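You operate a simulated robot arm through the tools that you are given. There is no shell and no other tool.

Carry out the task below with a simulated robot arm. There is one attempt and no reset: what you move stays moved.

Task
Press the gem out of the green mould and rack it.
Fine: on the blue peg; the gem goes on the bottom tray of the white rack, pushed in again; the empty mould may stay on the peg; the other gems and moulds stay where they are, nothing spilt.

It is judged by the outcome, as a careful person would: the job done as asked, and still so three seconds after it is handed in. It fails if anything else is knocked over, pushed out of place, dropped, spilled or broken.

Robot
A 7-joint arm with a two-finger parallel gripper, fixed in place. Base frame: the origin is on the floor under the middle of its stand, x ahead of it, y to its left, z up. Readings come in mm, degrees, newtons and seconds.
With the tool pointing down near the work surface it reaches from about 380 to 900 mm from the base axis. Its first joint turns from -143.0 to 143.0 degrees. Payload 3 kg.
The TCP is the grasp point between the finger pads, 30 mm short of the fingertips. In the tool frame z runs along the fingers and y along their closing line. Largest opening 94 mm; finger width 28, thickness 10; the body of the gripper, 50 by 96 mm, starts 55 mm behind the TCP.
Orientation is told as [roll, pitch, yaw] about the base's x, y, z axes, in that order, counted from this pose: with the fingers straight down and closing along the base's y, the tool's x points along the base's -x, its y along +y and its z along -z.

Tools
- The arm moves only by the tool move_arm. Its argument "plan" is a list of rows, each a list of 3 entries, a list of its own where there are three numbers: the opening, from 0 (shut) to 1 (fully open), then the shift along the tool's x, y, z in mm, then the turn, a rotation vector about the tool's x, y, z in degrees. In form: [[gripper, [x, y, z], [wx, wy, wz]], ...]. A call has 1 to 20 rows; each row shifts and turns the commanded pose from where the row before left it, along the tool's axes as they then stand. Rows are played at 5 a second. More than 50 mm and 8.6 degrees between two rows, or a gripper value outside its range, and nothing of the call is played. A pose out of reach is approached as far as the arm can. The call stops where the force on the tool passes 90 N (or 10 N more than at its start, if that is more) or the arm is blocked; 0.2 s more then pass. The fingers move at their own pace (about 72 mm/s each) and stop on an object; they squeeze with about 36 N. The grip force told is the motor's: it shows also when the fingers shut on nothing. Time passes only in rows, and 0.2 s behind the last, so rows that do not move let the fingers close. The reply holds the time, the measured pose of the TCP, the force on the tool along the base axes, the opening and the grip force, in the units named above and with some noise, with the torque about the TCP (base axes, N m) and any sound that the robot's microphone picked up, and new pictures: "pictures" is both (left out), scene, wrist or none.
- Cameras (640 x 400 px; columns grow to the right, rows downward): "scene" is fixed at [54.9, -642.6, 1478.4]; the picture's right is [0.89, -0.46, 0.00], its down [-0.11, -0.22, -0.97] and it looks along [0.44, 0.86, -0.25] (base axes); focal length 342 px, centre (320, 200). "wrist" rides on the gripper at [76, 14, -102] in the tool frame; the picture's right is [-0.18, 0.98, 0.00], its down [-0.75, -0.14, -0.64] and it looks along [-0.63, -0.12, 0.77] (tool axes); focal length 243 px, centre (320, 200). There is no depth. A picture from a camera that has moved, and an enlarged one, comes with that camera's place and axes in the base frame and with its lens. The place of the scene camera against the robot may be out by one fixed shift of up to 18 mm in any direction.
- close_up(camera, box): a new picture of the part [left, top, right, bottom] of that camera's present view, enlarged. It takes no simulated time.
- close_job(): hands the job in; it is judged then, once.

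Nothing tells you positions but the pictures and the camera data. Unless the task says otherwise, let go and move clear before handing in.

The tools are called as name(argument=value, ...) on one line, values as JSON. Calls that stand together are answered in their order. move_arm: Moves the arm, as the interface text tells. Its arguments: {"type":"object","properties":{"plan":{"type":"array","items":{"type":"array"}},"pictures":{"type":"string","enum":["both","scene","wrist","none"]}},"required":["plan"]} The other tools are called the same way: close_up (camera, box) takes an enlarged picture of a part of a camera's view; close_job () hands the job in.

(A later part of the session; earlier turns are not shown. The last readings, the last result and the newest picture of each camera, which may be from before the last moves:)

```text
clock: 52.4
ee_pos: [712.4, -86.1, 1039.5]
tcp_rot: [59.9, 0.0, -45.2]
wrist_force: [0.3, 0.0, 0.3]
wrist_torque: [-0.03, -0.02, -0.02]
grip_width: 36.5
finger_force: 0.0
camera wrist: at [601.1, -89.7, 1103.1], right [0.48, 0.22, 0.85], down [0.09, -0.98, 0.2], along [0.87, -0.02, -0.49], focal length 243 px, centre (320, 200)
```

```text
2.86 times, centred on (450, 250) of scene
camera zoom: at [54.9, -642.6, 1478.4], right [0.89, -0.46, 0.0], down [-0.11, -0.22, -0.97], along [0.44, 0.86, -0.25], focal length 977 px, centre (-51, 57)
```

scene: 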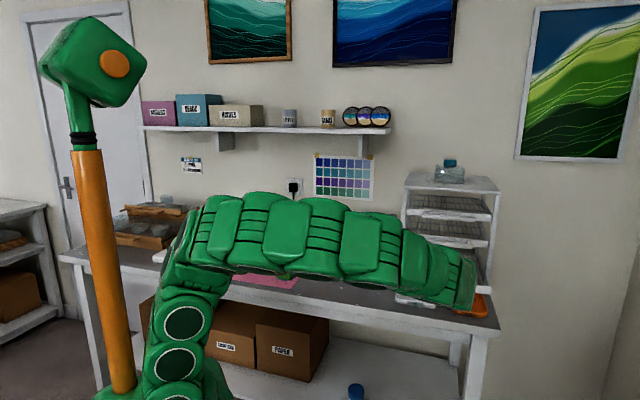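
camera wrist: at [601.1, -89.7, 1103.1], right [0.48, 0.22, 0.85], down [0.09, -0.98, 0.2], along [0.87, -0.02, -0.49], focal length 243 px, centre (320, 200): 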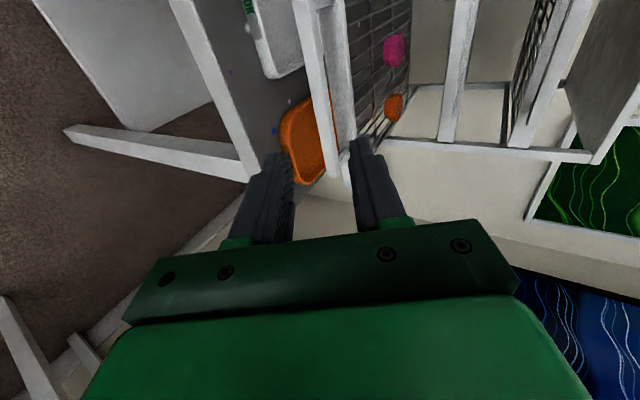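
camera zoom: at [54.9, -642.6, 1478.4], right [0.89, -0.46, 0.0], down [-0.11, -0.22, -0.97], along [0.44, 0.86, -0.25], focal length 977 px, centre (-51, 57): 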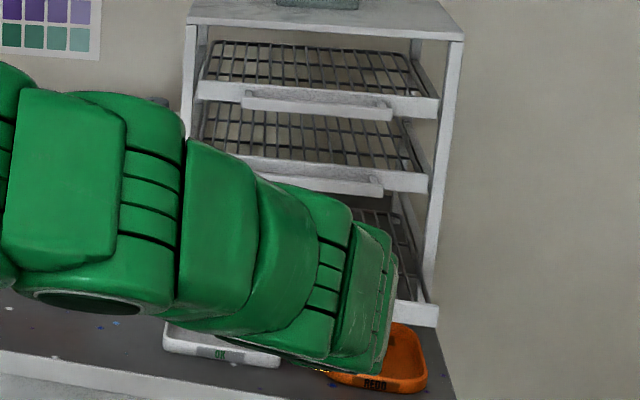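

The tray stays where I left it, with its gems undisturbed. I'll straighten the tool and return to the gem on the peg.

move_arm(plan=[[0.5, [0, 30, -17.5], [0, 0, 0]], [0.6, [0, 30, -17.5], [0, 0, 0]], [0.75, [0, 0, 0], [7.5, 0, 0]], [0.75, [0, 0, 0], [7.5, 0, 0]], [0.75, [0, 0, 0], [7.5, 0, 0]], [0.75, [0, 0, 0], [7.5, 0, 0]], [0.75, [0, 0, 0], [7.5, 0, 0]], [0.75, [0, 0, 0], [7.5, 0, 0]], [0.75, [0, 0, 0], [7.5, 0, 0]], [0.75, [0, 0, 0], [7.5, 0, 0]], [0.75, [0, 0, 0], [0, 0, 0]]])

close_up(camera="scene", box=[390, 180, 510, 320])

```text
clock: 54.8
ee_pos: [712.8, -85.8, 1110.2]
tcp_rot: [-0.1, 0.0, -45.2]
wrist_force: [-0.1, -0.1, -1.0]
wrist_torque: [0.01, -0.01, 0.0]
grip_width: 70.3
finger_force: 0.1
camera wrist: at [668.8, -21.2, 1213.5], right [0.83, 0.56, 0.0], down [0.43, -0.63, 0.64], along [0.36, -0.53, -0.77], focal length 243 px, centre (320, 200)
```

scene: 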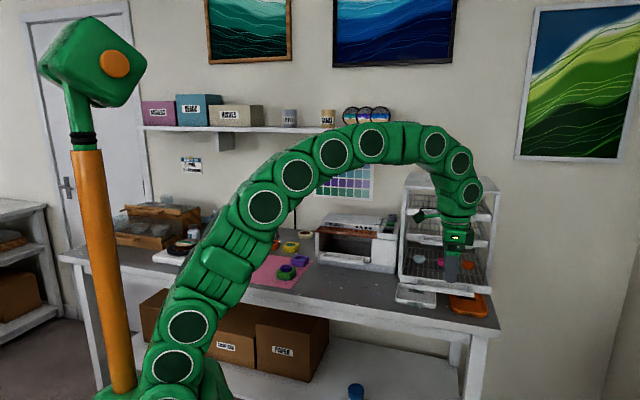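
wrist: 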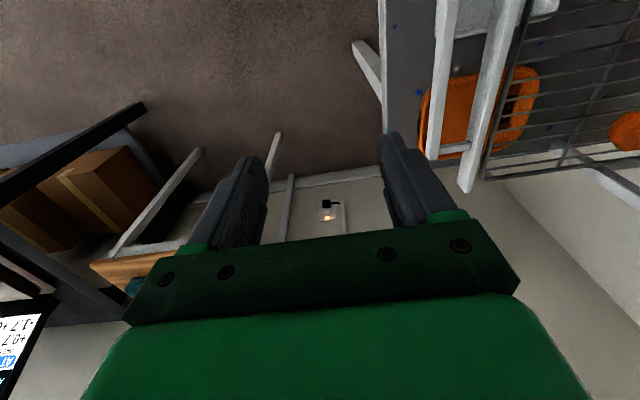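

```text
2.86 times, centred on (450, 250) of scene
camera zoom: at [54.9, -642.6, 1478.4], right [0.89, -0.46, 0.0], down [-0.11, -0.22, -0.97], along [0.44, 0.86, -0.25], focal length 977 px, centre (-51, 57)
```

zoom: 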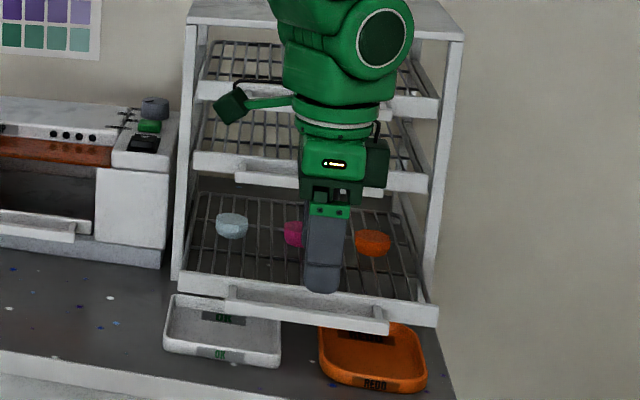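

move_arm(plan=[[0.8, [45, 16, 0], [0, 0, 0]], [0.8, [45, 16, 0], [0, 0, 0]], [0.8, [45, 16, 0], [0, 0, 0]], [0.8, [45, 16, 0], [0, 0, 0]], [0.8, [45, 16, 0], [0, 0, 0]], [0.8, [45, 16, 0], [0, 0, 0]], [0.8, [45, 16, 0], [0, 0, 0]], [0.8, [45, 16, 0], [0, 0, 0]], [0.8, [45, 16, 0], [0, 0, 0]], [0.8, [45, 16, 0], [0, 0, 0]], [0.8, [45, 16, 0], [0, 0, 0]], [0.8, [43, 16, 0], [0, 0, 0]], [0.8, [0, 0, 0], [0, 0, 0]]])

```text
clock: 57.6
ee_pos: [469.8, 429.9, 1111.7]
tcp_rot: [-0.1, 0.1, -45.2]
wrist_force: [0.1, 0.9, 0.1]
wrist_torque: [-0.01, -0.02, 0.03]
grip_width: 75.0
finger_force: 0.0
camera wrist: at [425.2, 495.0, 1213.8], right [0.83, 0.56, 0.0], down [0.43, -0.63, 0.64], along [0.36, -0.53, -0.77], focal length 243 px, centre (320, 200)
```

scene: 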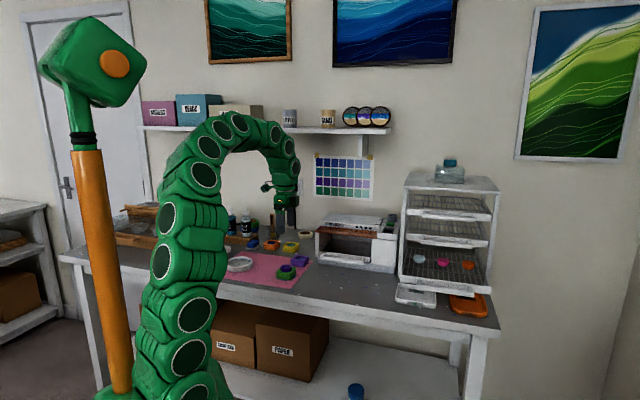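
wrist: 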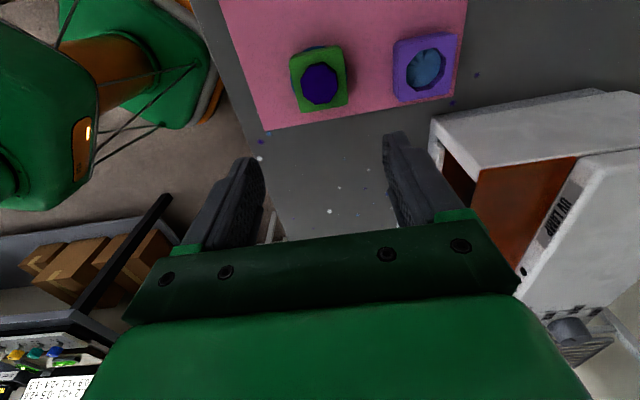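

close_up(camera="scene", box=[385, 180, 505, 320])

move_arm(plan=[[0.8, [2, 0, 40], [0, 0, 0]], [0.8, [0, 0, 40], [0, 0, 0]], [0.8, [0, 0, 40], [0, 0, 0]], [0.8, [0, 0, 0], [0, 0, 0]]], pictures="wrist")

close_up(camera="wrist", box=[240, 60, 400, 190])

```text
2.86 times, centred on (445, 250) of scene
camera zoom: at [54.9, -642.6, 1478.4], right [0.89, -0.46, 0.0], down [-0.11, -0.22, -0.97], along [0.44, 0.86, -0.25], focal length 977 px, centre (-37, 57)
```

zoom: 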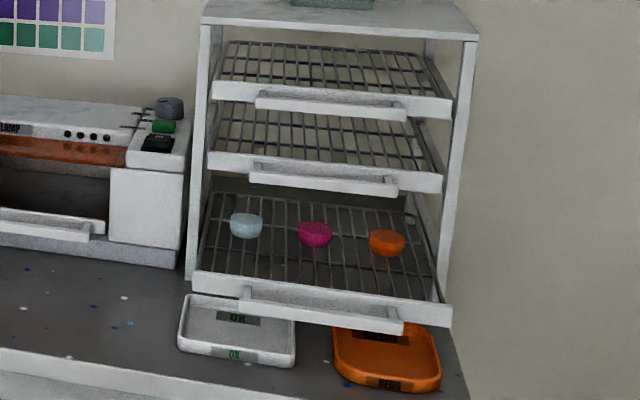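

```text
clock: 58.6
ee_pos: [468.9, 432.8, 990.0]
tcp_rot: [0.0, 0.0, -45.1]
wrist_force: [0.4, 0.7, -0.6]
wrist_torque: [-0.01, 0.0, 0.0]
grip_width: 75.2
finger_force: 0.1
camera wrist: at [424.8, 497.0, 1093.0], right [0.83, 0.56, 0.0], down [0.43, -0.63, 0.64], along [0.36, -0.53, -0.77], focal length 243 px, centre (320, 200)
```

wrist: 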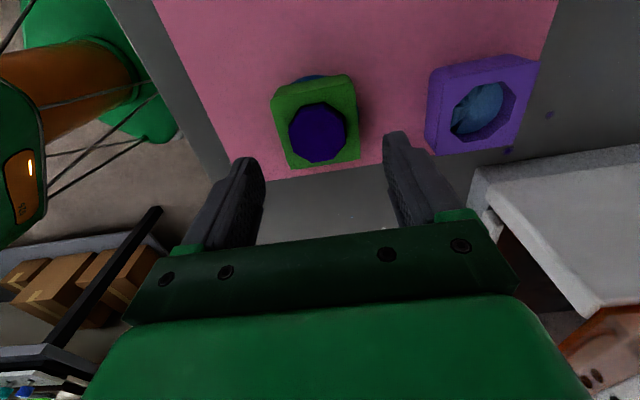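

```text
3.08 times, centred on (320, 125) of wrist
camera zoom: at [424.8, 497.0, 1093.0], right [0.83, 0.56, 0.0], down [0.43, -0.63, 0.64], along [0.36, -0.53, -0.77], focal length 746 px, centre (320, 431)
```

zoom: 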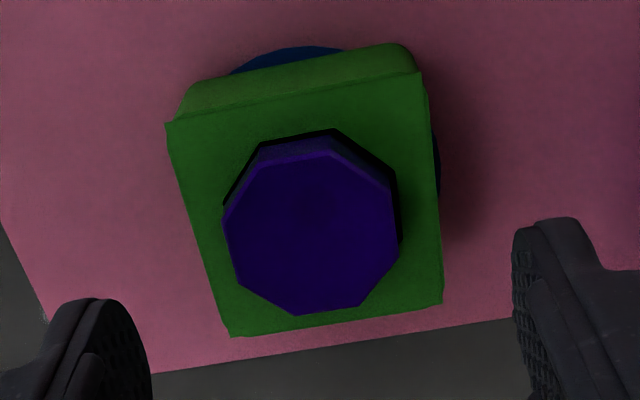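

The gem is 39 mm across with its top at about z = 936, and the mould top is at 925. I'll centre on it and lower so the fingertips sit just above the mould's rim.

move_arm(plan=[[0.75, [2.4, 0.3, 15], [0, 0, 0]], [0.7, [0, 0, 10], [0, 0, 0]], [0.65, [0, 0, 0], [0, 0, 0]]], pictures="wrist")

close_up(camera="wrist", box=[220, 70, 420, 240])

close_up(camera="scene", box=[260, 225, 330, 285])

```text
clock: 59.4
ee_pos: [467.7, 434.4, 965.8]
tcp_rot: [0.0, 0.0, -45.2]
wrist_force: [0.7, 0.9, -0.1]
wrist_torque: [-0.01, 0.02, 0.01]
grip_width: 61.1
finger_force: 0.1
camera wrist: at [423.2, 499.3, 1068.5], right [0.83, 0.56, 0.0], down [0.43, -0.63, 0.64], along [0.36, -0.53, -0.77], focal length 243 px, centre (320, 200)
```

wrist: 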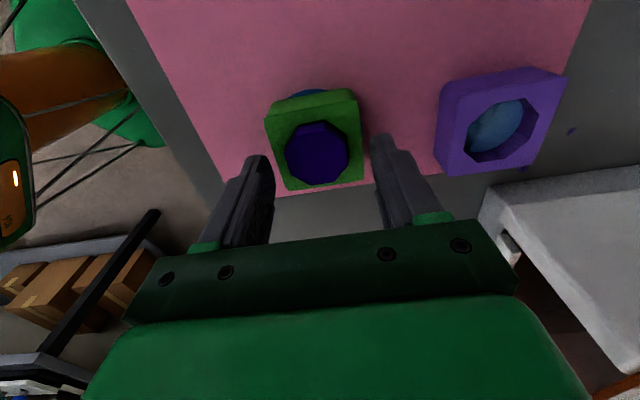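

```text
2.35 times, centred on (320, 155) of wrist
camera zoom: at [423.2, 499.3, 1068.5], right [0.83, 0.56, 0.0], down [0.43, -0.63, 0.64], along [0.36, -0.53, -0.77], focal length 571 px, centre (320, 306)
```

zoom: 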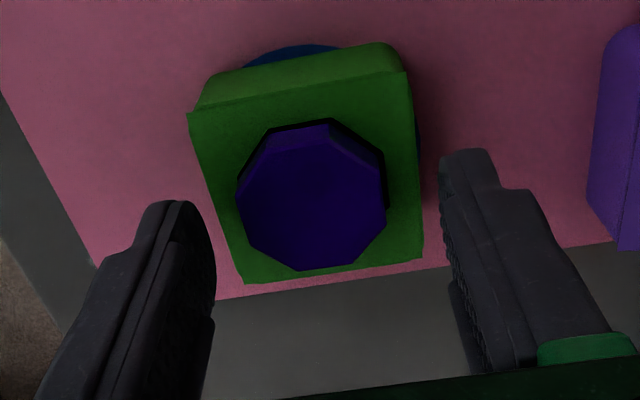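

```text
6.67 times, centred on (295, 255) of scene
camera zoom: at [54.9, -642.6, 1478.4], right [0.89, -0.46, 0.0], down [-0.11, -0.22, -0.97], along [0.44, 0.86, -0.25], focal length 2280 px, centre (487, -167)
```

zoom: 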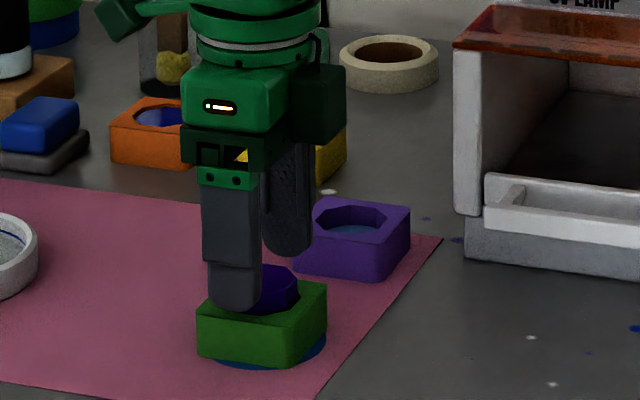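

Centred within a millimetre. I'll lower the last 8 mm and close on the gem.

move_arm(plan=[[0.6, [0, -0.5, 5], [0, 0, 0]], [0.55, [0, 0, 3.5], [0, 0, 0]], [0.5, [0, 0, 0], [0, 0, 0]], [0.3, [0, 0, 0], [0, 0, 0]], [0.2, [0, 0, 0], [0, 0, 0]], [0, [0, 0, 0], [0, 0, 0]]], pictures="wrist")

close_up(camera="wrist", box=[220, 70, 420, 240])

close_up(camera="scene", box=[260, 225, 330, 285])

```text
clock: 60.8
ee_pos: [467.9, 433.1, 956.8]
tcp_rot: [0.0, 0.0, -45.0]
wrist_force: [0.1, -0.3, 0.1]
wrist_torque: [0.0, 0.01, 0.0]
grip_width: 36.5
finger_force: 35.8
camera wrist: at [422.1, 498.2, 1060.3], right [0.83, 0.56, 0.0], down [0.43, -0.63, 0.64], along [0.36, -0.53, -0.77], focal length 243 px, centre (320, 200)
```

wrist: 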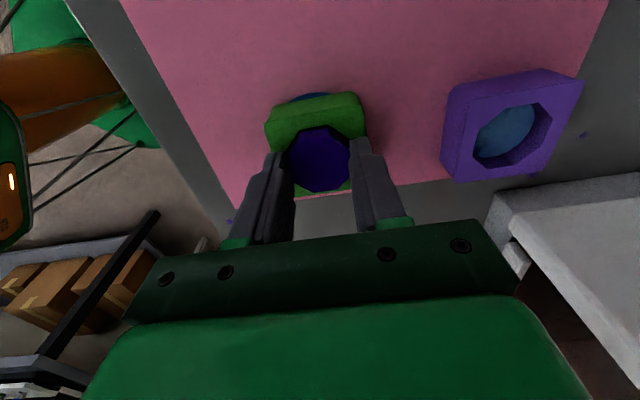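

```text
2.35 times, centred on (320, 155) of wrist
camera zoom: at [422.1, 498.2, 1060.3], right [0.83, 0.56, 0.0], down [0.43, -0.63, 0.64], along [0.36, -0.53, -0.77], focal length 571 px, centre (320, 306)
```

zoom: 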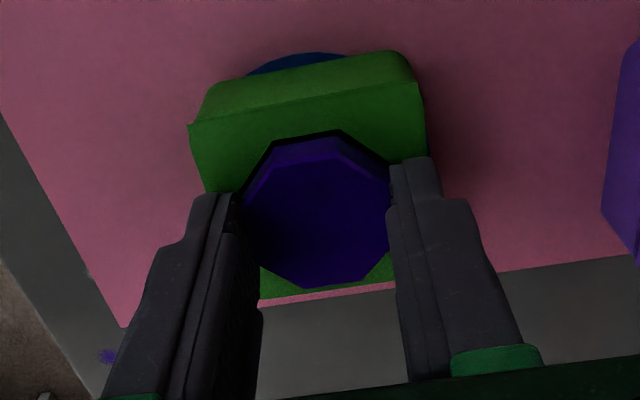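

```text
6.67 times, centred on (295, 255) of scene
camera zoom: at [54.9, -642.6, 1478.4], right [0.89, -0.46, 0.0], down [-0.11, -0.22, -0.97], along [0.44, 0.86, -0.25], focal length 2280 px, centre (487, -167)
```

zoom: 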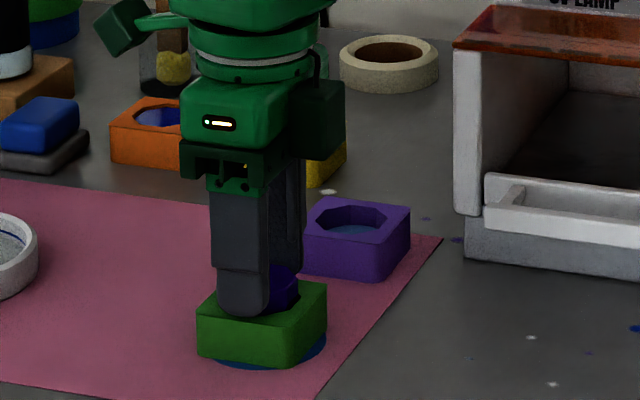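

The gem is gripped at 36.5 mm. I'll lift slowly and check that it comes out cleanly without the mould.

move_arm(plan=[[0, [0, 0, -2], [0, 0, 0]], [0, [0, 0, -4], [0, 0, 0]], [0, [0, 0, -6], [0, 0, 0]], [0, [0, 0, -8], [0, 0, 0]], [0, [0, 0, 0], [0, 0, 0]]], pictures="wrist")

close_up(camera="wrist", box=[220, 70, 420, 240])

close_up(camera="scene", box=[260, 225, 330, 285])

```text
clock: 62.0
ee_pos: [465.6, 432.9, 976.2]
tcp_rot: [-0.1, -0.1, -45.1]
wrist_force: [0.5, 0.0, -0.5]
wrist_torque: [-0.02, 0.03, -0.01]
grip_width: 36.4
finger_force: 36.0
camera wrist: at [422.1, 497.6, 1079.7], right [0.83, 0.56, 0.0], down [0.43, -0.63, 0.64], along [0.36, -0.53, -0.77], focal length 243 px, centre (320, 200)
```

wrist: 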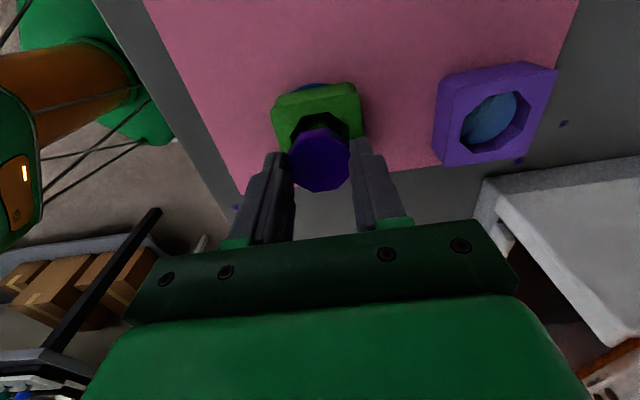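

```text
2.35 times, centred on (320, 155) of wrist
camera zoom: at [422.1, 497.6, 1079.7], right [0.83, 0.56, 0.0], down [0.43, -0.63, 0.64], along [0.36, -0.53, -0.77], focal length 571 px, centre (320, 306)
```

zoom: 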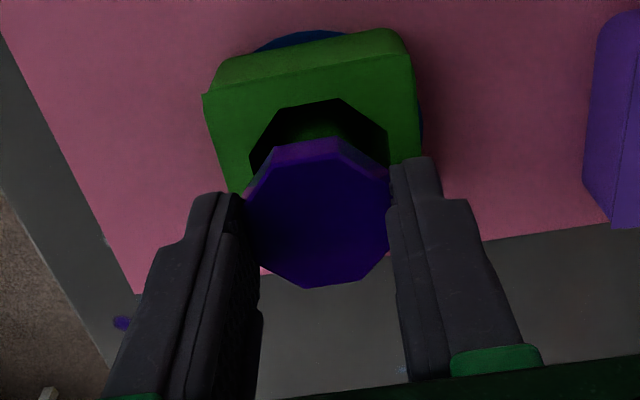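

```text
6.67 times, centred on (295, 255) of scene
camera zoom: at [54.9, -642.6, 1478.4], right [0.89, -0.46, 0.0], down [-0.11, -0.22, -0.97], along [0.44, 0.86, -0.25], focal length 2280 px, centre (487, -167)
```

zoom: 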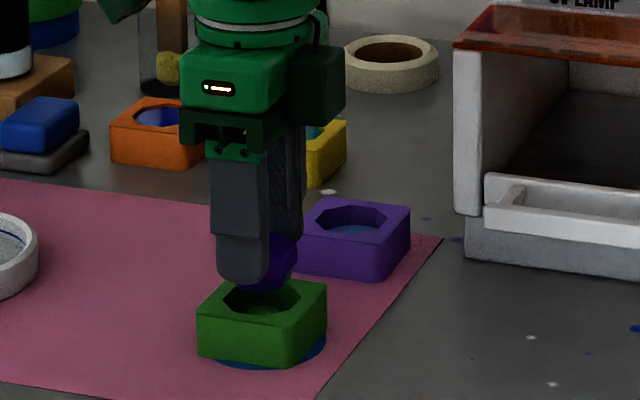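

The gem came out cleanly and the empty mould stays on the peg. Raising it and carrying it to the open tray.

move_arm(plan=[[0, [0, 0, -25], [0, 0, 0]], [0, [0, 0, -40], [0, 0, 0]], [0, [0, 0, -40], [0, 0, 0]], [0, [0, 0, -30], [0, 0, 0]], [0, [-25, -3, 0], [0, 0, 0]], [0, [-40, -5, 0], [0, 0, 0]], [0, [-42, -5, 0], [0, 0, 0]], [0, [-42, -5, 0], [0, 0, 0]], [0, [-42, -5, 0], [0, 0, 0]], [0, [-42, -5, 0], [0, 0, 0]], [0, [-42, -5, 0], [0, 0, 0]], [0, [-42, -5, 0], [0, 0, 0]], [0, [-42, -5, 0], [0, 0, 0]], [0, [-42, -5, 0], [0, 0, 0]], [0, [-42, -5, 0], [0, 0, 0]], [0, [-42, -5, 0], [0, 0, 0]], [0, [-40, -5, 0], [0, 0, 0]], [0, [-20, -3, 0], [0, 0, 0]], [0, [0, 0, 0], [0, 0, 0]]])

```text
clock: 66.0
ee_pos: [803.6, 1.4, 1112.8]
tcp_rot: [0.0, 0.0, -45.1]
wrist_force: [-0.4, -0.4, -1.5]
wrist_torque: [0.0, 0.02, -0.01]
grip_width: 36.7
finger_force: 35.7
camera wrist: at [760.1, 65.5, 1216.0], right [0.83, 0.56, 0.0], down [0.43, -0.63, 0.64], along [0.36, -0.53, -0.77], focal length 243 px, centre (320, 200)
```

scene: 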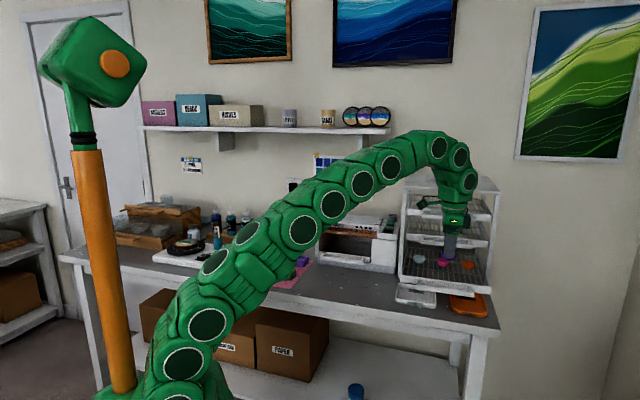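
wrist: 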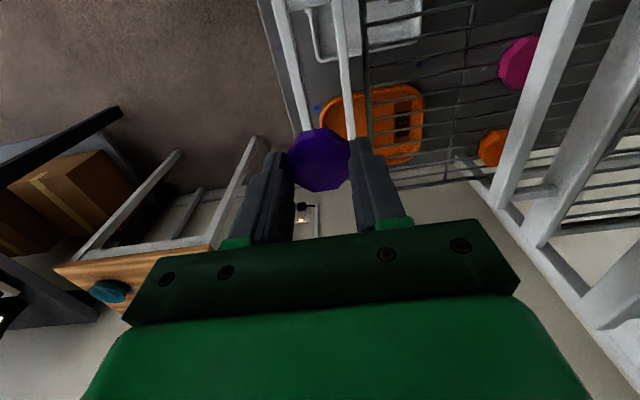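

close_up(camera="wrist", box=[260, 0, 560, 200])

close_up(camera="scene", box=[385, 180, 505, 320])

```text
2.00 times, centred on (410, 100) of wrist
camera zoom: at [760.1, 65.5, 1216.0], right [0.83, 0.56, 0.0], down [0.43, -0.63, 0.64], along [0.36, -0.53, -0.77], focal length 485 px, centre (140, 400)
```

zoom: 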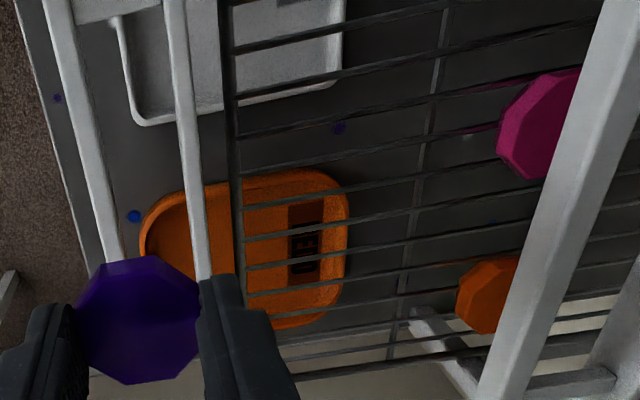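

```text
2.86 times, centred on (445, 250) of scene
camera zoom: at [54.9, -642.6, 1478.4], right [0.89, -0.46, 0.0], down [-0.11, -0.22, -0.97], along [0.44, 0.86, -0.25], focal length 977 px, centre (-37, 57)
```

zoom: 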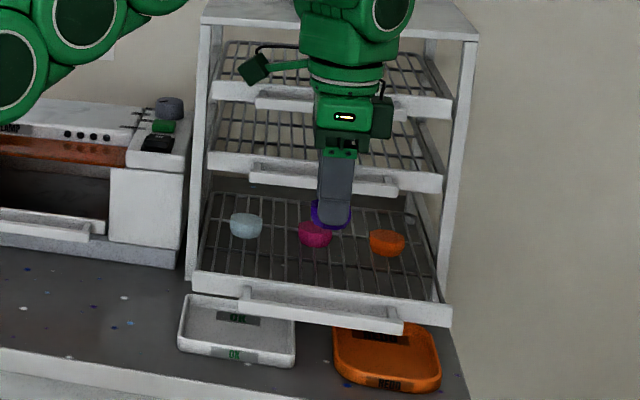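

The free strip between the tray's front panel (v ≈ 600) and its gems (v ≈ 725) is ample. I'll turn the gripper to close along the rack, with a slight tilt so the wrist stays clear of the upper handles.

move_arm(plan=[[0, [0, 0, 0], [0, 0, -8.2]], [0, [0, 0, 0], [0, 0, -8.2]], [0, [0, 0, 0], [0, 0, -8.2]], [0, [0, 0, 0], [0, 0, -8.2]], [0, [0, 0, 0], [0, 0, -8.2]], [0, [0, 0, 0], [0, 0, -8.2]], [0, [0, 0, 0], [0, 0, -8.2]], [0, [0, 0, 0], [0, 0, -8.2]], [0, [0, 0, 0], [0, 0, -8.2]], [0, [0, 0, 0], [0, 0, -8.2]], [0, [0, 0, 0], [0, 0, -8.1]], [0, [0, 0, 0], [0, -6, 0]], [0, [0, 0, 0], [0, -6, 0]], [0, [0, 0, 0], [0, 0, 0]]])

close_up(camera="wrist", box=[200, 50, 440, 240])

close_up(camera="scene", box=[385, 120, 505, 320])

```text
clock: 69.0
ee_pos: [804.4, 0.8, 1111.7]
tcp_rot: [0.0, -12.0, 45.0]
wrist_force: [-0.1, 0.4, -1.3]
wrist_torque: [0.0, -0.01, 0.0]
grip_width: 36.5
finger_force: 35.7
camera wrist: at [725.6, -56.3, 1196.3], right [-0.57, 0.82, 0.04], down [0.53, 0.33, 0.79], along [0.63, 0.47, -0.62], focal length 243 px, centre (320, 200)
```

scene: 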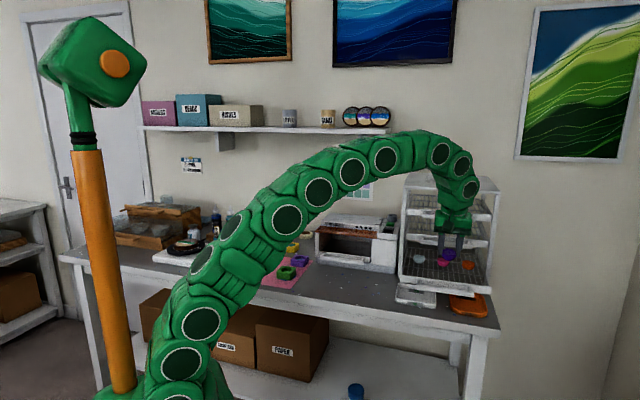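
wrist: 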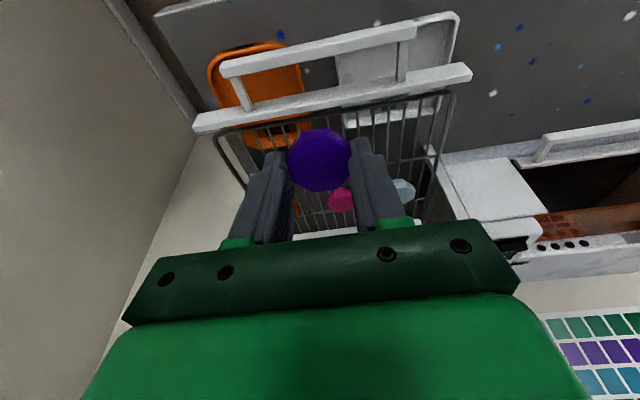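

```text
2.11 times, centred on (320, 145) of wrist
camera zoom: at [725.6, -56.3, 1196.3], right [-0.57, 0.82, 0.04], down [0.53, 0.33, 0.79], along [0.63, 0.47, -0.62], focal length 511 px, centre (320, 316)
```

zoom: 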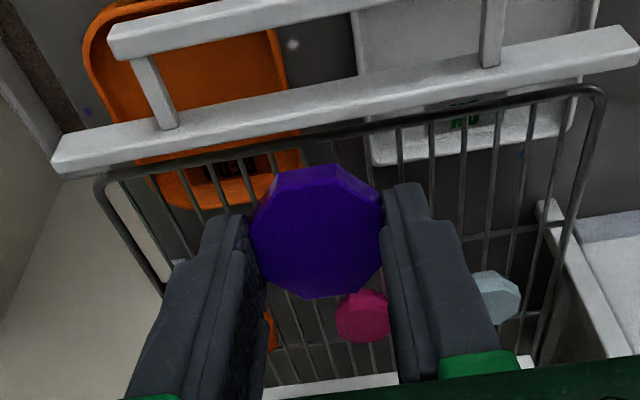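

```text
2.00 times, centred on (445, 220) of scene
camera zoom: at [54.9, -642.6, 1478.4], right [0.89, -0.46, 0.0], down [-0.11, -0.22, -0.97], along [0.44, 0.86, -0.25], focal length 684 px, centre (70, 160)
```

zoom: 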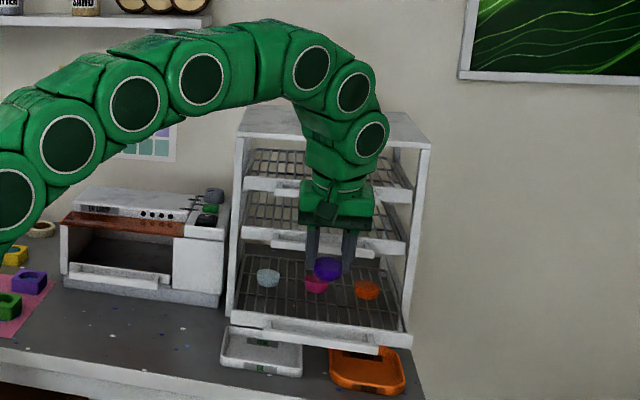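

The gem is secure, and the tray grid and panel are in clear view. I'll move in over the free strip and lower most of the way.

move_arm(plan=[[0, [-34.2, 0, 7.3], [0, 0, 0]], [0, [-34.2, 0, 7.3], [0, 0, 0]], [0, [6.2, 0, 29.3], [0, 0, 0]], [0, [6.2, 0, 29.3], [0, 0, 0]], [0, [3.1, 0, 14.7], [0, 0, 0]], [0, [0, 0, 0], [0, 0, 0]]])

close_up(camera="wrist", box=[200, 50, 440, 240])

close_up(camera="scene", box=[385, 150, 505, 320])

```text
clock: 70.4
ee_pos: [854.0, 50.8, 1034.1]
tcp_rot: [0.1, -12.0, 45.1]
wrist_force: [-0.7, -0.4, -0.4]
wrist_torque: [0.0, -0.02, 0.01]
grip_width: 36.5
finger_force: 36.2
camera wrist: at [775.1, -5.8, 1120.2], right [-0.57, 0.82, 0.04], down [0.53, 0.33, 0.78], along [0.63, 0.47, -0.62], focal length 243 px, centre (320, 200)
```

scene: 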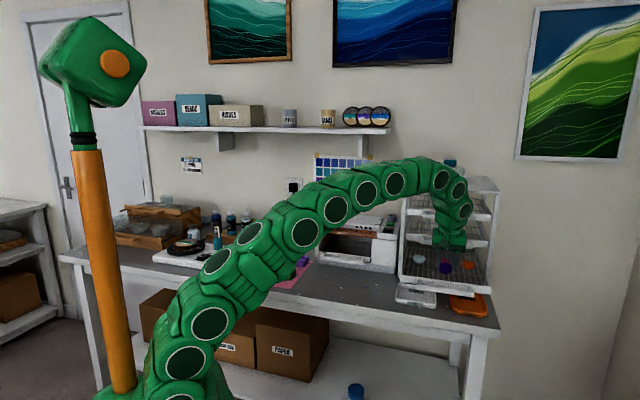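
wrist: 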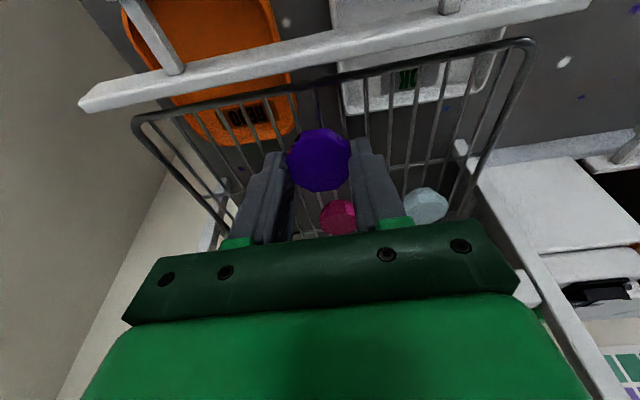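

```text
2.11 times, centred on (320, 145) of wrist
camera zoom: at [775.1, -5.8, 1120.2], right [-0.57, 0.82, 0.04], down [0.53, 0.33, 0.78], along [0.63, 0.47, -0.62], focal length 511 px, centre (320, 316)
```

zoom: 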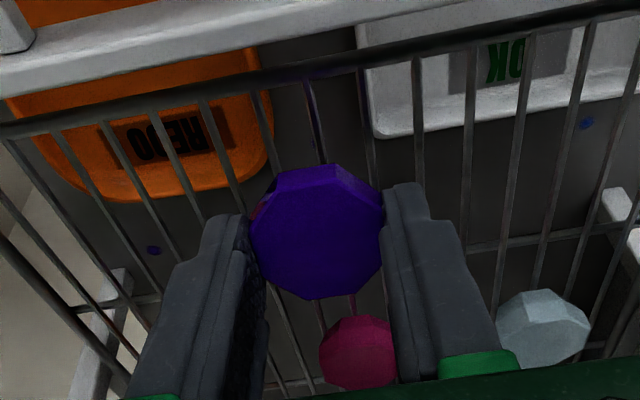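

```text
2.35 times, centred on (445, 235) of scene
camera zoom: at [54.9, -642.6, 1478.4], right [0.89, -0.46, 0.0], down [-0.11, -0.22, -0.97], along [0.44, 0.86, -0.25], focal length 805 px, centre (26, 118)
```

zoom: 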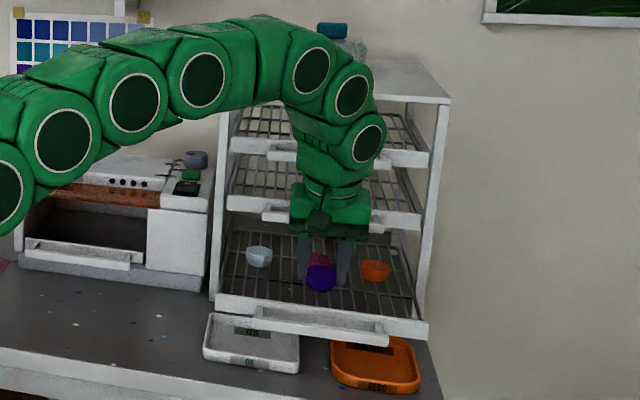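

move_arm(plan=[[0, [1.7, 0, 7.8], [0, 0, 0]], [0, [1.5, 0, 6.8], [0, 0, 0]], [0, [0, 0, 0], [0, 0, 0]]], pictures="none")

close_up(camera="wrist", box=[200, 50, 440, 240])

close_up(camera="scene", box=[425, 225, 495, 285])

```text
clock: 71.2
ee_pos: [854.1, 50.2, 1023.2]
tcp_rot: [0.0, -12.0, 45.0]
wrist_force: [0.0, 0.1, -0.3]
wrist_torque: [0.0, 0.01, -0.02]
grip_width: 36.6
finger_force: 36.1
```

```text
2.11 times, centred on (320, 145) of wrist
camera zoom: at [775.1, -6.4, 1106.8], right [-0.57, 0.82, 0.04], down [0.53, 0.33, 0.78], along [0.63, 0.47, -0.62], focal length 511 px, centre (320, 316)
```

zoom: 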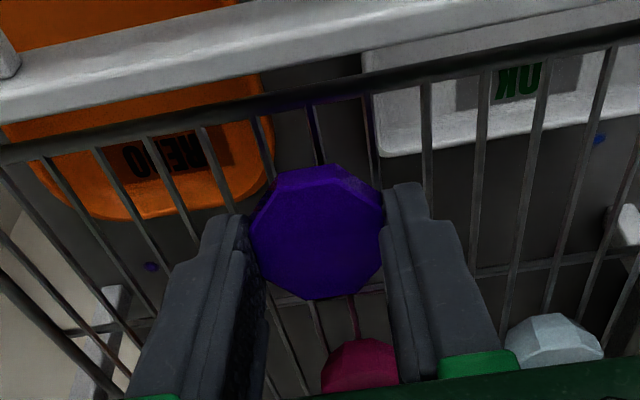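

```text
6.67 times, centred on (460, 255) of scene
camera zoom: at [54.9, -642.6, 1478.4], right [0.89, -0.46, 0.0], down [-0.11, -0.22, -0.97], along [0.44, 0.86, -0.25], focal length 2280 px, centre (-613, -167)
```

zoom: 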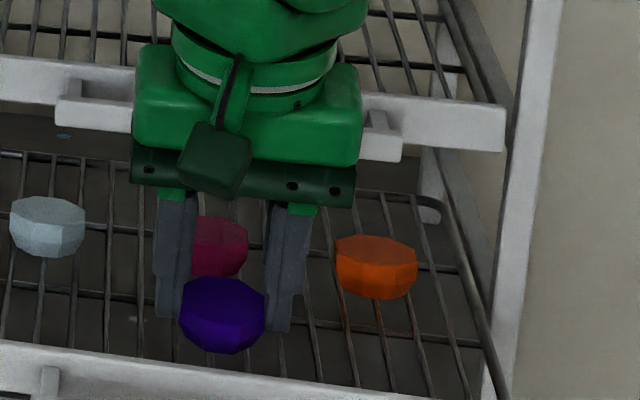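

move_arm(plan=[[0, [0.6, 0, 2.9], [0, 0, 0]], [0, [0.4, 0, 2], [0, 0, 0]], [0, [0, 0, 0], [0, 0, 0]]], pictures="none")

close_up(camera="scene", box=[425, 225, 495, 285])

```text
clock: 72.0
ee_pos: [854.0, 49.6, 1017.2]
tcp_rot: [-0.1, -12.0, 45.0]
wrist_force: [0.0, 0.1, -0.8]
wrist_torque: [-0.01, 0.03, -0.02]
grip_width: 36.4
finger_force: 36.4
```

```text
6.67 times, centred on (460, 255) of scene
camera zoom: at [54.9, -642.6, 1478.4], right [0.89, -0.46, 0.0], down [-0.11, -0.22, -0.97], along [0.44, 0.86, -0.25], focal length 2280 px, centre (-613, -167)
```

zoom: 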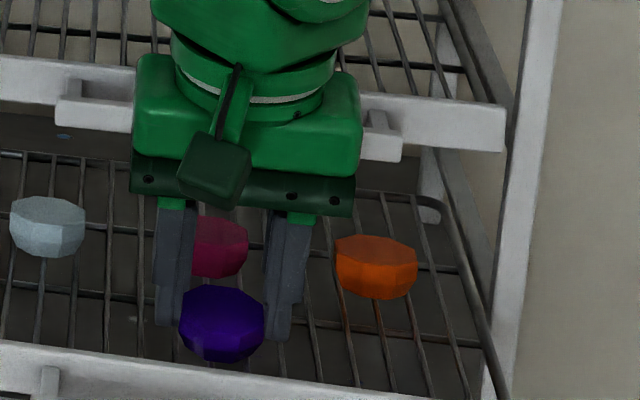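

move_arm(plan=[[0, [0.4, 0, 2], [0, 0, 0]], [0, [0.2, 0, 1], [0, 0, 0]], [0, [0, 0, 0], [0, 0, 0]]], pictures="none")

close_up(camera="scene", box=[425, 225, 495, 285])

```text
clock: 72.8
ee_pos: [853.3, 50.2, 1015.3]
tcp_rot: [-0.1, -12.1, 45.0]
wrist_force: [-0.5, 1.0, 28.7]
wrist_torque: [-0.1, 0.14, -0.01]
grip_width: 36.5
finger_force: 36.1
```

```text
6.67 times, centred on (460, 255) of scene
camera zoom: at [54.9, -642.6, 1478.4], right [0.89, -0.46, 0.0], down [-0.11, -0.22, -0.97], along [0.44, 0.86, -0.25], focal length 2280 px, centre (-613, -167)
```

zoom: 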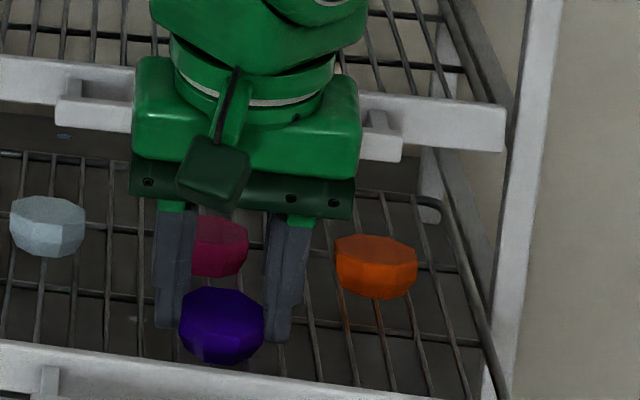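

The gem touches the wires (29 N). I'll ease up a touch and open the fingers slowly.

move_arm(plan=[[0, [-0.2, 0, -1], [0, 0, 0]], [0, [0, 0, 0], [0, 0, 0]], [0.4, [0, 0, 0], [0, 0, 0]], [0.44, [0, 0, 0], [0, 0, 0]], [0.5, [0, 0, 0], [0, 0, 0]], [0.55, [0, 0, 0], [0, 0, 0]], [0.55, [0, 0, 0], [0, 0, 0]]], pictures="wrist")

close_up(camera="wrist", box=[200, 50, 440, 240])

close_up(camera="scene", box=[425, 225, 495, 285])

```text
clock: 74.4
ee_pos: [854.1, 48.7, 1015.6]
tcp_rot: [0.0, -12.0, 45.0]
wrist_force: [-0.1, -0.1, 0.0]
wrist_torque: [-0.02, -0.01, -0.03]
grip_width: 51.8
finger_force: 0.0
camera wrist: at [775.5, -6.8, 1100.3], right [-0.57, 0.82, 0.04], down [0.53, 0.33, 0.78], along [0.63, 0.47, -0.62], focal length 243 px, centre (320, 200)
```

wrist: 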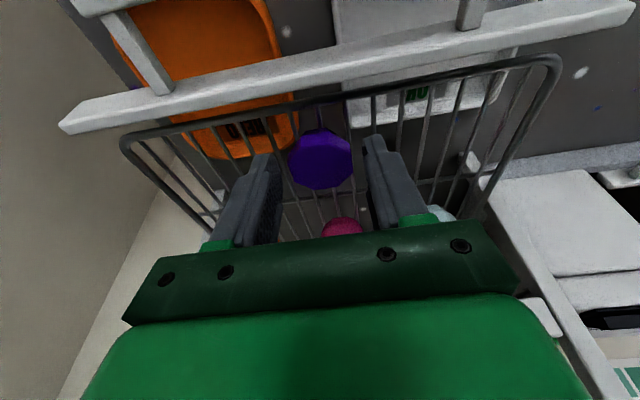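

```text
2.11 times, centred on (320, 145) of wrist
camera zoom: at [775.5, -6.8, 1100.3], right [-0.57, 0.82, 0.04], down [0.53, 0.33, 0.78], along [0.63, 0.47, -0.62], focal length 511 px, centre (320, 316)
```

zoom: 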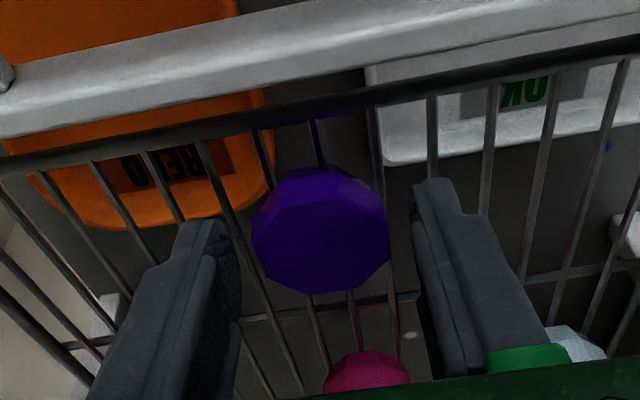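

```text
6.67 times, centred on (460, 255) of scene
camera zoom: at [54.9, -642.6, 1478.4], right [0.89, -0.46, 0.0], down [-0.11, -0.22, -0.97], along [0.44, 0.86, -0.25], focal length 2280 px, centre (-613, -167)
```

zoom: 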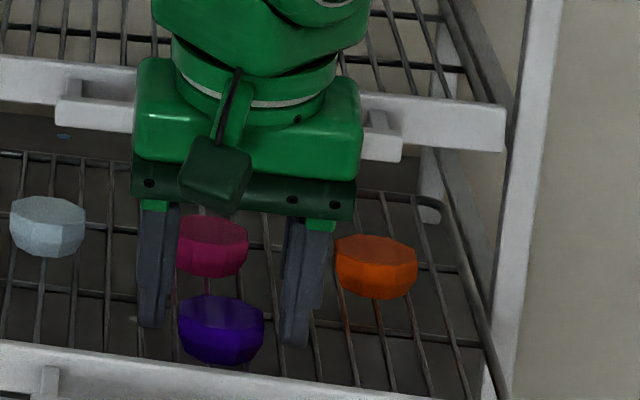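

The purple gem sits flat on the bottom tray in its own free spot. I'll back the gripper up and away from the rack.

move_arm(plan=[[0.55, [0, 0, -10], [0, 0, 0]], [0.55, [0, 0, -25], [0, 0, 0]], [0.55, [0, 0, -30], [0, 0, 0]], [0.55, [0, 0, -30], [0, 0, 0]], [0.45, [43.3, 0, -9.2], [0, 0, 0]], [0.4, [43.3, 0, -9.2], [0, 0, 0]], [0.39, [43.3, 0, -9.2], [0, 0, 0]], [0.39, [43.3, 0, -9.2], [0, 0, 0]], [0.39, [0, 0, 0], [0, 0, 0]]])

close_up(camera="scene", box=[385, 180, 505, 320])

```text
clock: 76.4
ee_pos: [716.4, -89.8, 1109.3]
tcp_rot: [0.1, -12.0, 45.1]
wrist_force: [0.0, -0.4, -0.8]
wrist_torque: [0.01, 0.0, -0.03]
grip_width: 36.9
finger_force: 0.1
camera wrist: at [638.2, -146.6, 1192.8], right [-0.57, 0.82, 0.04], down [0.53, 0.33, 0.78], along [0.63, 0.47, -0.62], focal length 243 px, centre (320, 200)
```

scene: 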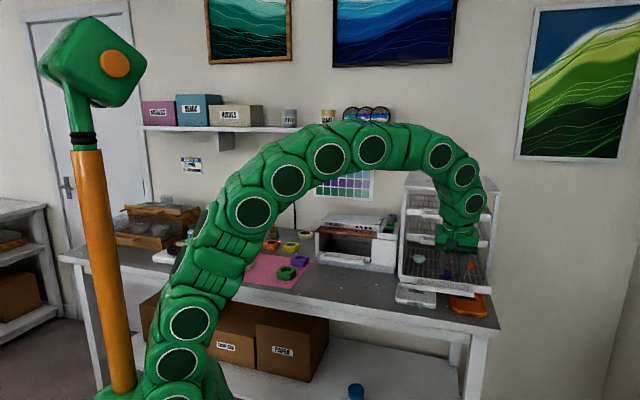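
wrist: 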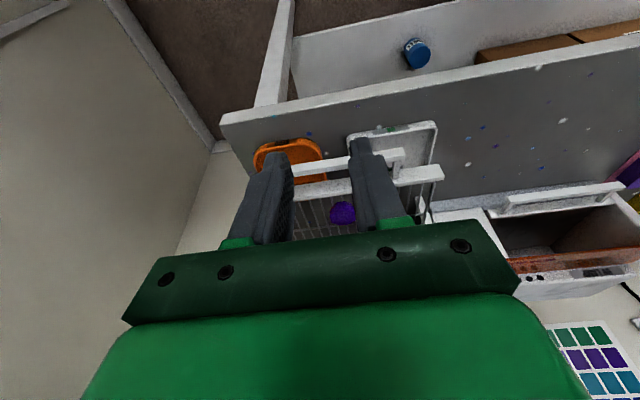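

```text
2.86 times, centred on (445, 250) of scene
camera zoom: at [54.9, -642.6, 1478.4], right [0.89, -0.46, 0.0], down [-0.11, -0.22, -0.97], along [0.44, 0.86, -0.25], focal length 977 px, centre (-37, 57)
```

zoom: 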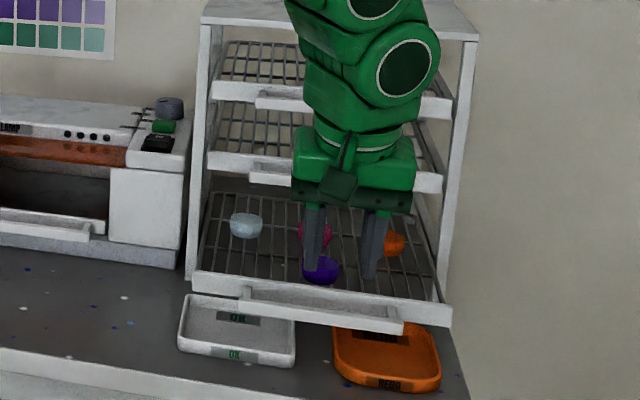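

move_arm(plan=[[0.39, [0, 0, 0], [0, 0, 8.2]], [0.39, [0, 0, 0], [0, 0, 8.2]], [0.39, [0, 0, 0], [0, 0, 8.2]], [0.39, [0, 0, 0], [0, 0, 8.2]], [0.39, [0, 0, 0], [0, 0, 8.2]], [0.39, [0, 0, 0], [0, 0, 8.2]], [0.39, [0, 0, 0], [0, 0, 8.2]], [0.39, [0, 0, 0], [0, 0, 8.2]], [0.39, [0, 0, 0], [0, 0, 8.2]], [0.39, [0, 0, 0], [0, 0, 8.2]], [0.39, [0, 0, 0], [0, 0, 8.0]], [0.39, [0, 0, 0], [-8, 0, 0]], [0.39, [0, 0, 0], [-8, 0, 0]], [0.39, [0, 0, 0], [-8, 0, 0]], [0.39, [0, 0, 0], [-8, 0, 0]], [0.39, [0, 0, 0], [-8, 0, 0]], [0.39, [0, 0, 0], [-8, 0, 0]], [0.39, [0, 0, 0], [0, 0, 0]]])

```text
clock: 80.2
ee_pos: [713.2, -88.8, 1108.9]
tcp_rot: [60.0, 0.0, -44.9]
wrist_force: [-0.2, -0.3, -0.5]
wrist_torque: [-0.01, -0.05, 0.0]
grip_width: 36.8
finger_force: 0.1
camera wrist: at [602.4, -92.1, 1172.3], right [0.48, 0.22, 0.85], down [0.09, -0.98, 0.2], along [0.87, -0.02, -0.48], focal length 243 px, centre (320, 200)
```

scene: 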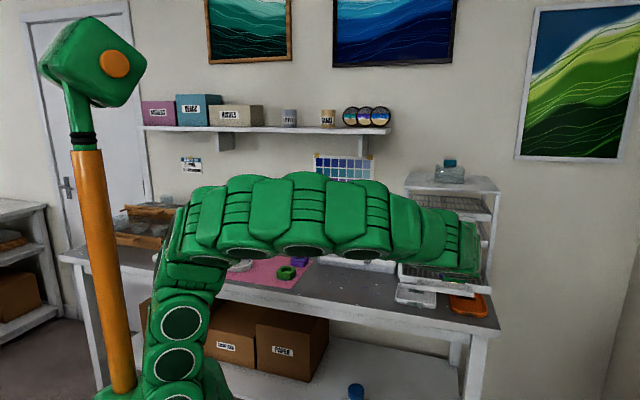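
wrist: 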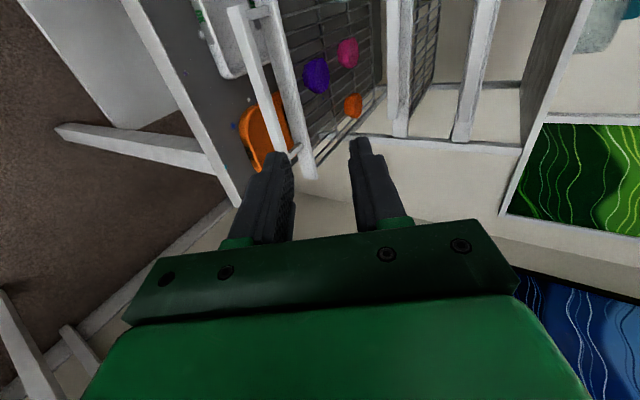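

move_arm(plan=[[0.39, [0.5, -29.3, 17.8], [0, 0, 0]], [0.39, [0.5, -29.3, 17.8], [0, 0, 0]], [0.39, [0, 0, 30], [0, 0, 0]], [0.39, [0, 0, 30], [0, 0, 0]], [0.39, [0, 0, 30], [0, 0, 0]], [0.39, [0, 0, 0], [0, 0, 0]]])

close_up(camera="wrist", box=[200, 50, 440, 250])

```text
clock: 81.6
ee_pos: [772.2, -32.3, 995.5]
tcp_rot: [60.0, -0.1, -44.9]
wrist_force: [0.1, -0.5, -0.7]
wrist_torque: [0.01, 0.01, 0.05]
grip_width: 36.9
finger_force: 0.0
camera wrist: at [659.5, -35.0, 1057.9], right [0.48, 0.22, 0.85], down [0.09, -0.98, 0.2], along [0.87, -0.02, -0.49], focal length 243 px, centre (320, 200)
```

scene: 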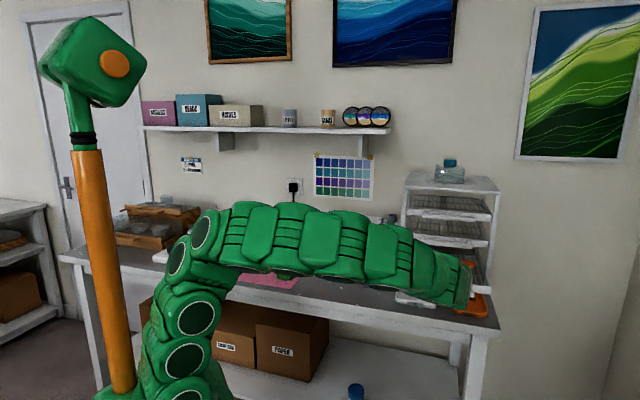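
wrist: 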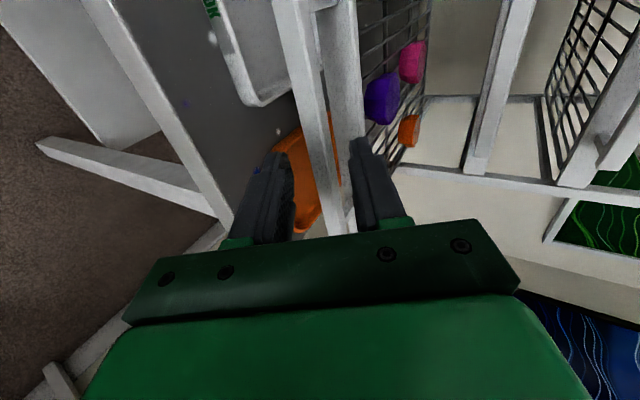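

```text
2.00 times, centred on (320, 150) of wrist
camera zoom: at [659.5, -35.0, 1057.9], right [0.48, 0.22, 0.85], down [0.09, -0.98, 0.2], along [0.87, -0.02, -0.49], focal length 485 px, centre (320, 300)
```

zoom: 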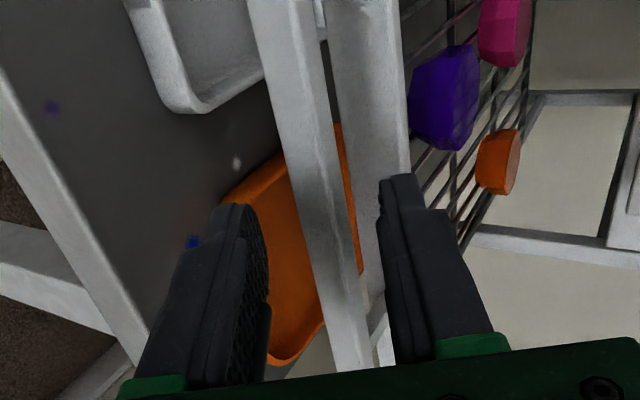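

move_arm(plan=[[0.39, [0.7, -0.3, 15], [0, 0, 0]], [0.39, [0.7, -0.2, 10], [0, 0, 0]], [0.39, [0, 0, 7], [0, 0, 0]], [0.39, [0, 0, 0], [0, 0, 0]]], pictures="wrist")

close_up(camera="wrist", box=[200, 50, 440, 250])

```text
clock: 82.6
ee_pos: [788.7, -12.6, 978.9]
tcp_rot: [59.9, 0.0, -45.0]
wrist_force: [0.3, 0.3, 0.0]
wrist_torque: [0.01, 0.02, 0.02]
grip_width: 36.7
finger_force: 0.0
camera wrist: at [675.9, -15.3, 1041.8], right [0.48, 0.22, 0.85], down [0.09, -0.98, 0.2], along [0.87, -0.02, -0.49], focal length 243 px, centre (320, 200)
```

wrist: 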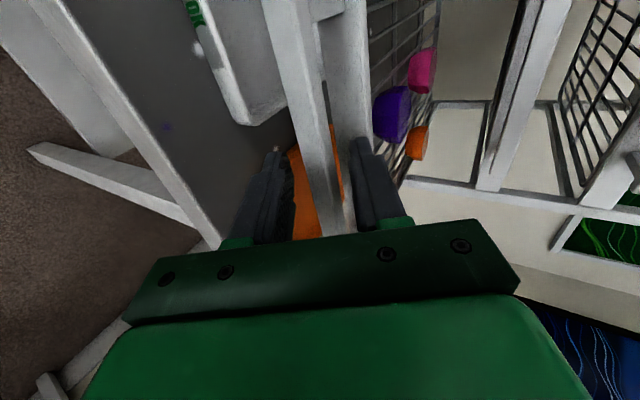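

```text
2.00 times, centred on (320, 150) of wrist
camera zoom: at [675.9, -15.3, 1041.8], right [0.48, 0.22, 0.85], down [0.09, -0.98, 0.2], along [0.87, -0.02, -0.49], focal length 485 px, centre (320, 300)
```

zoom: 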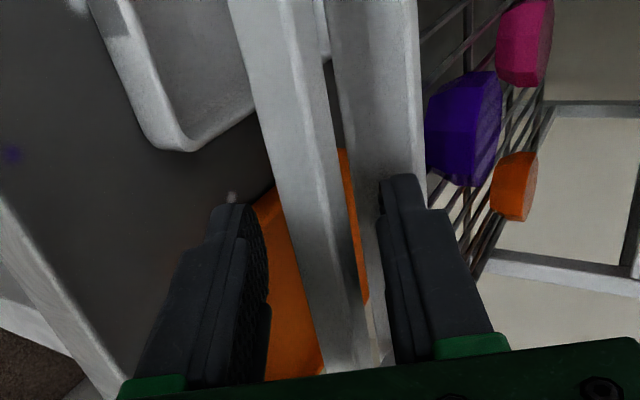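

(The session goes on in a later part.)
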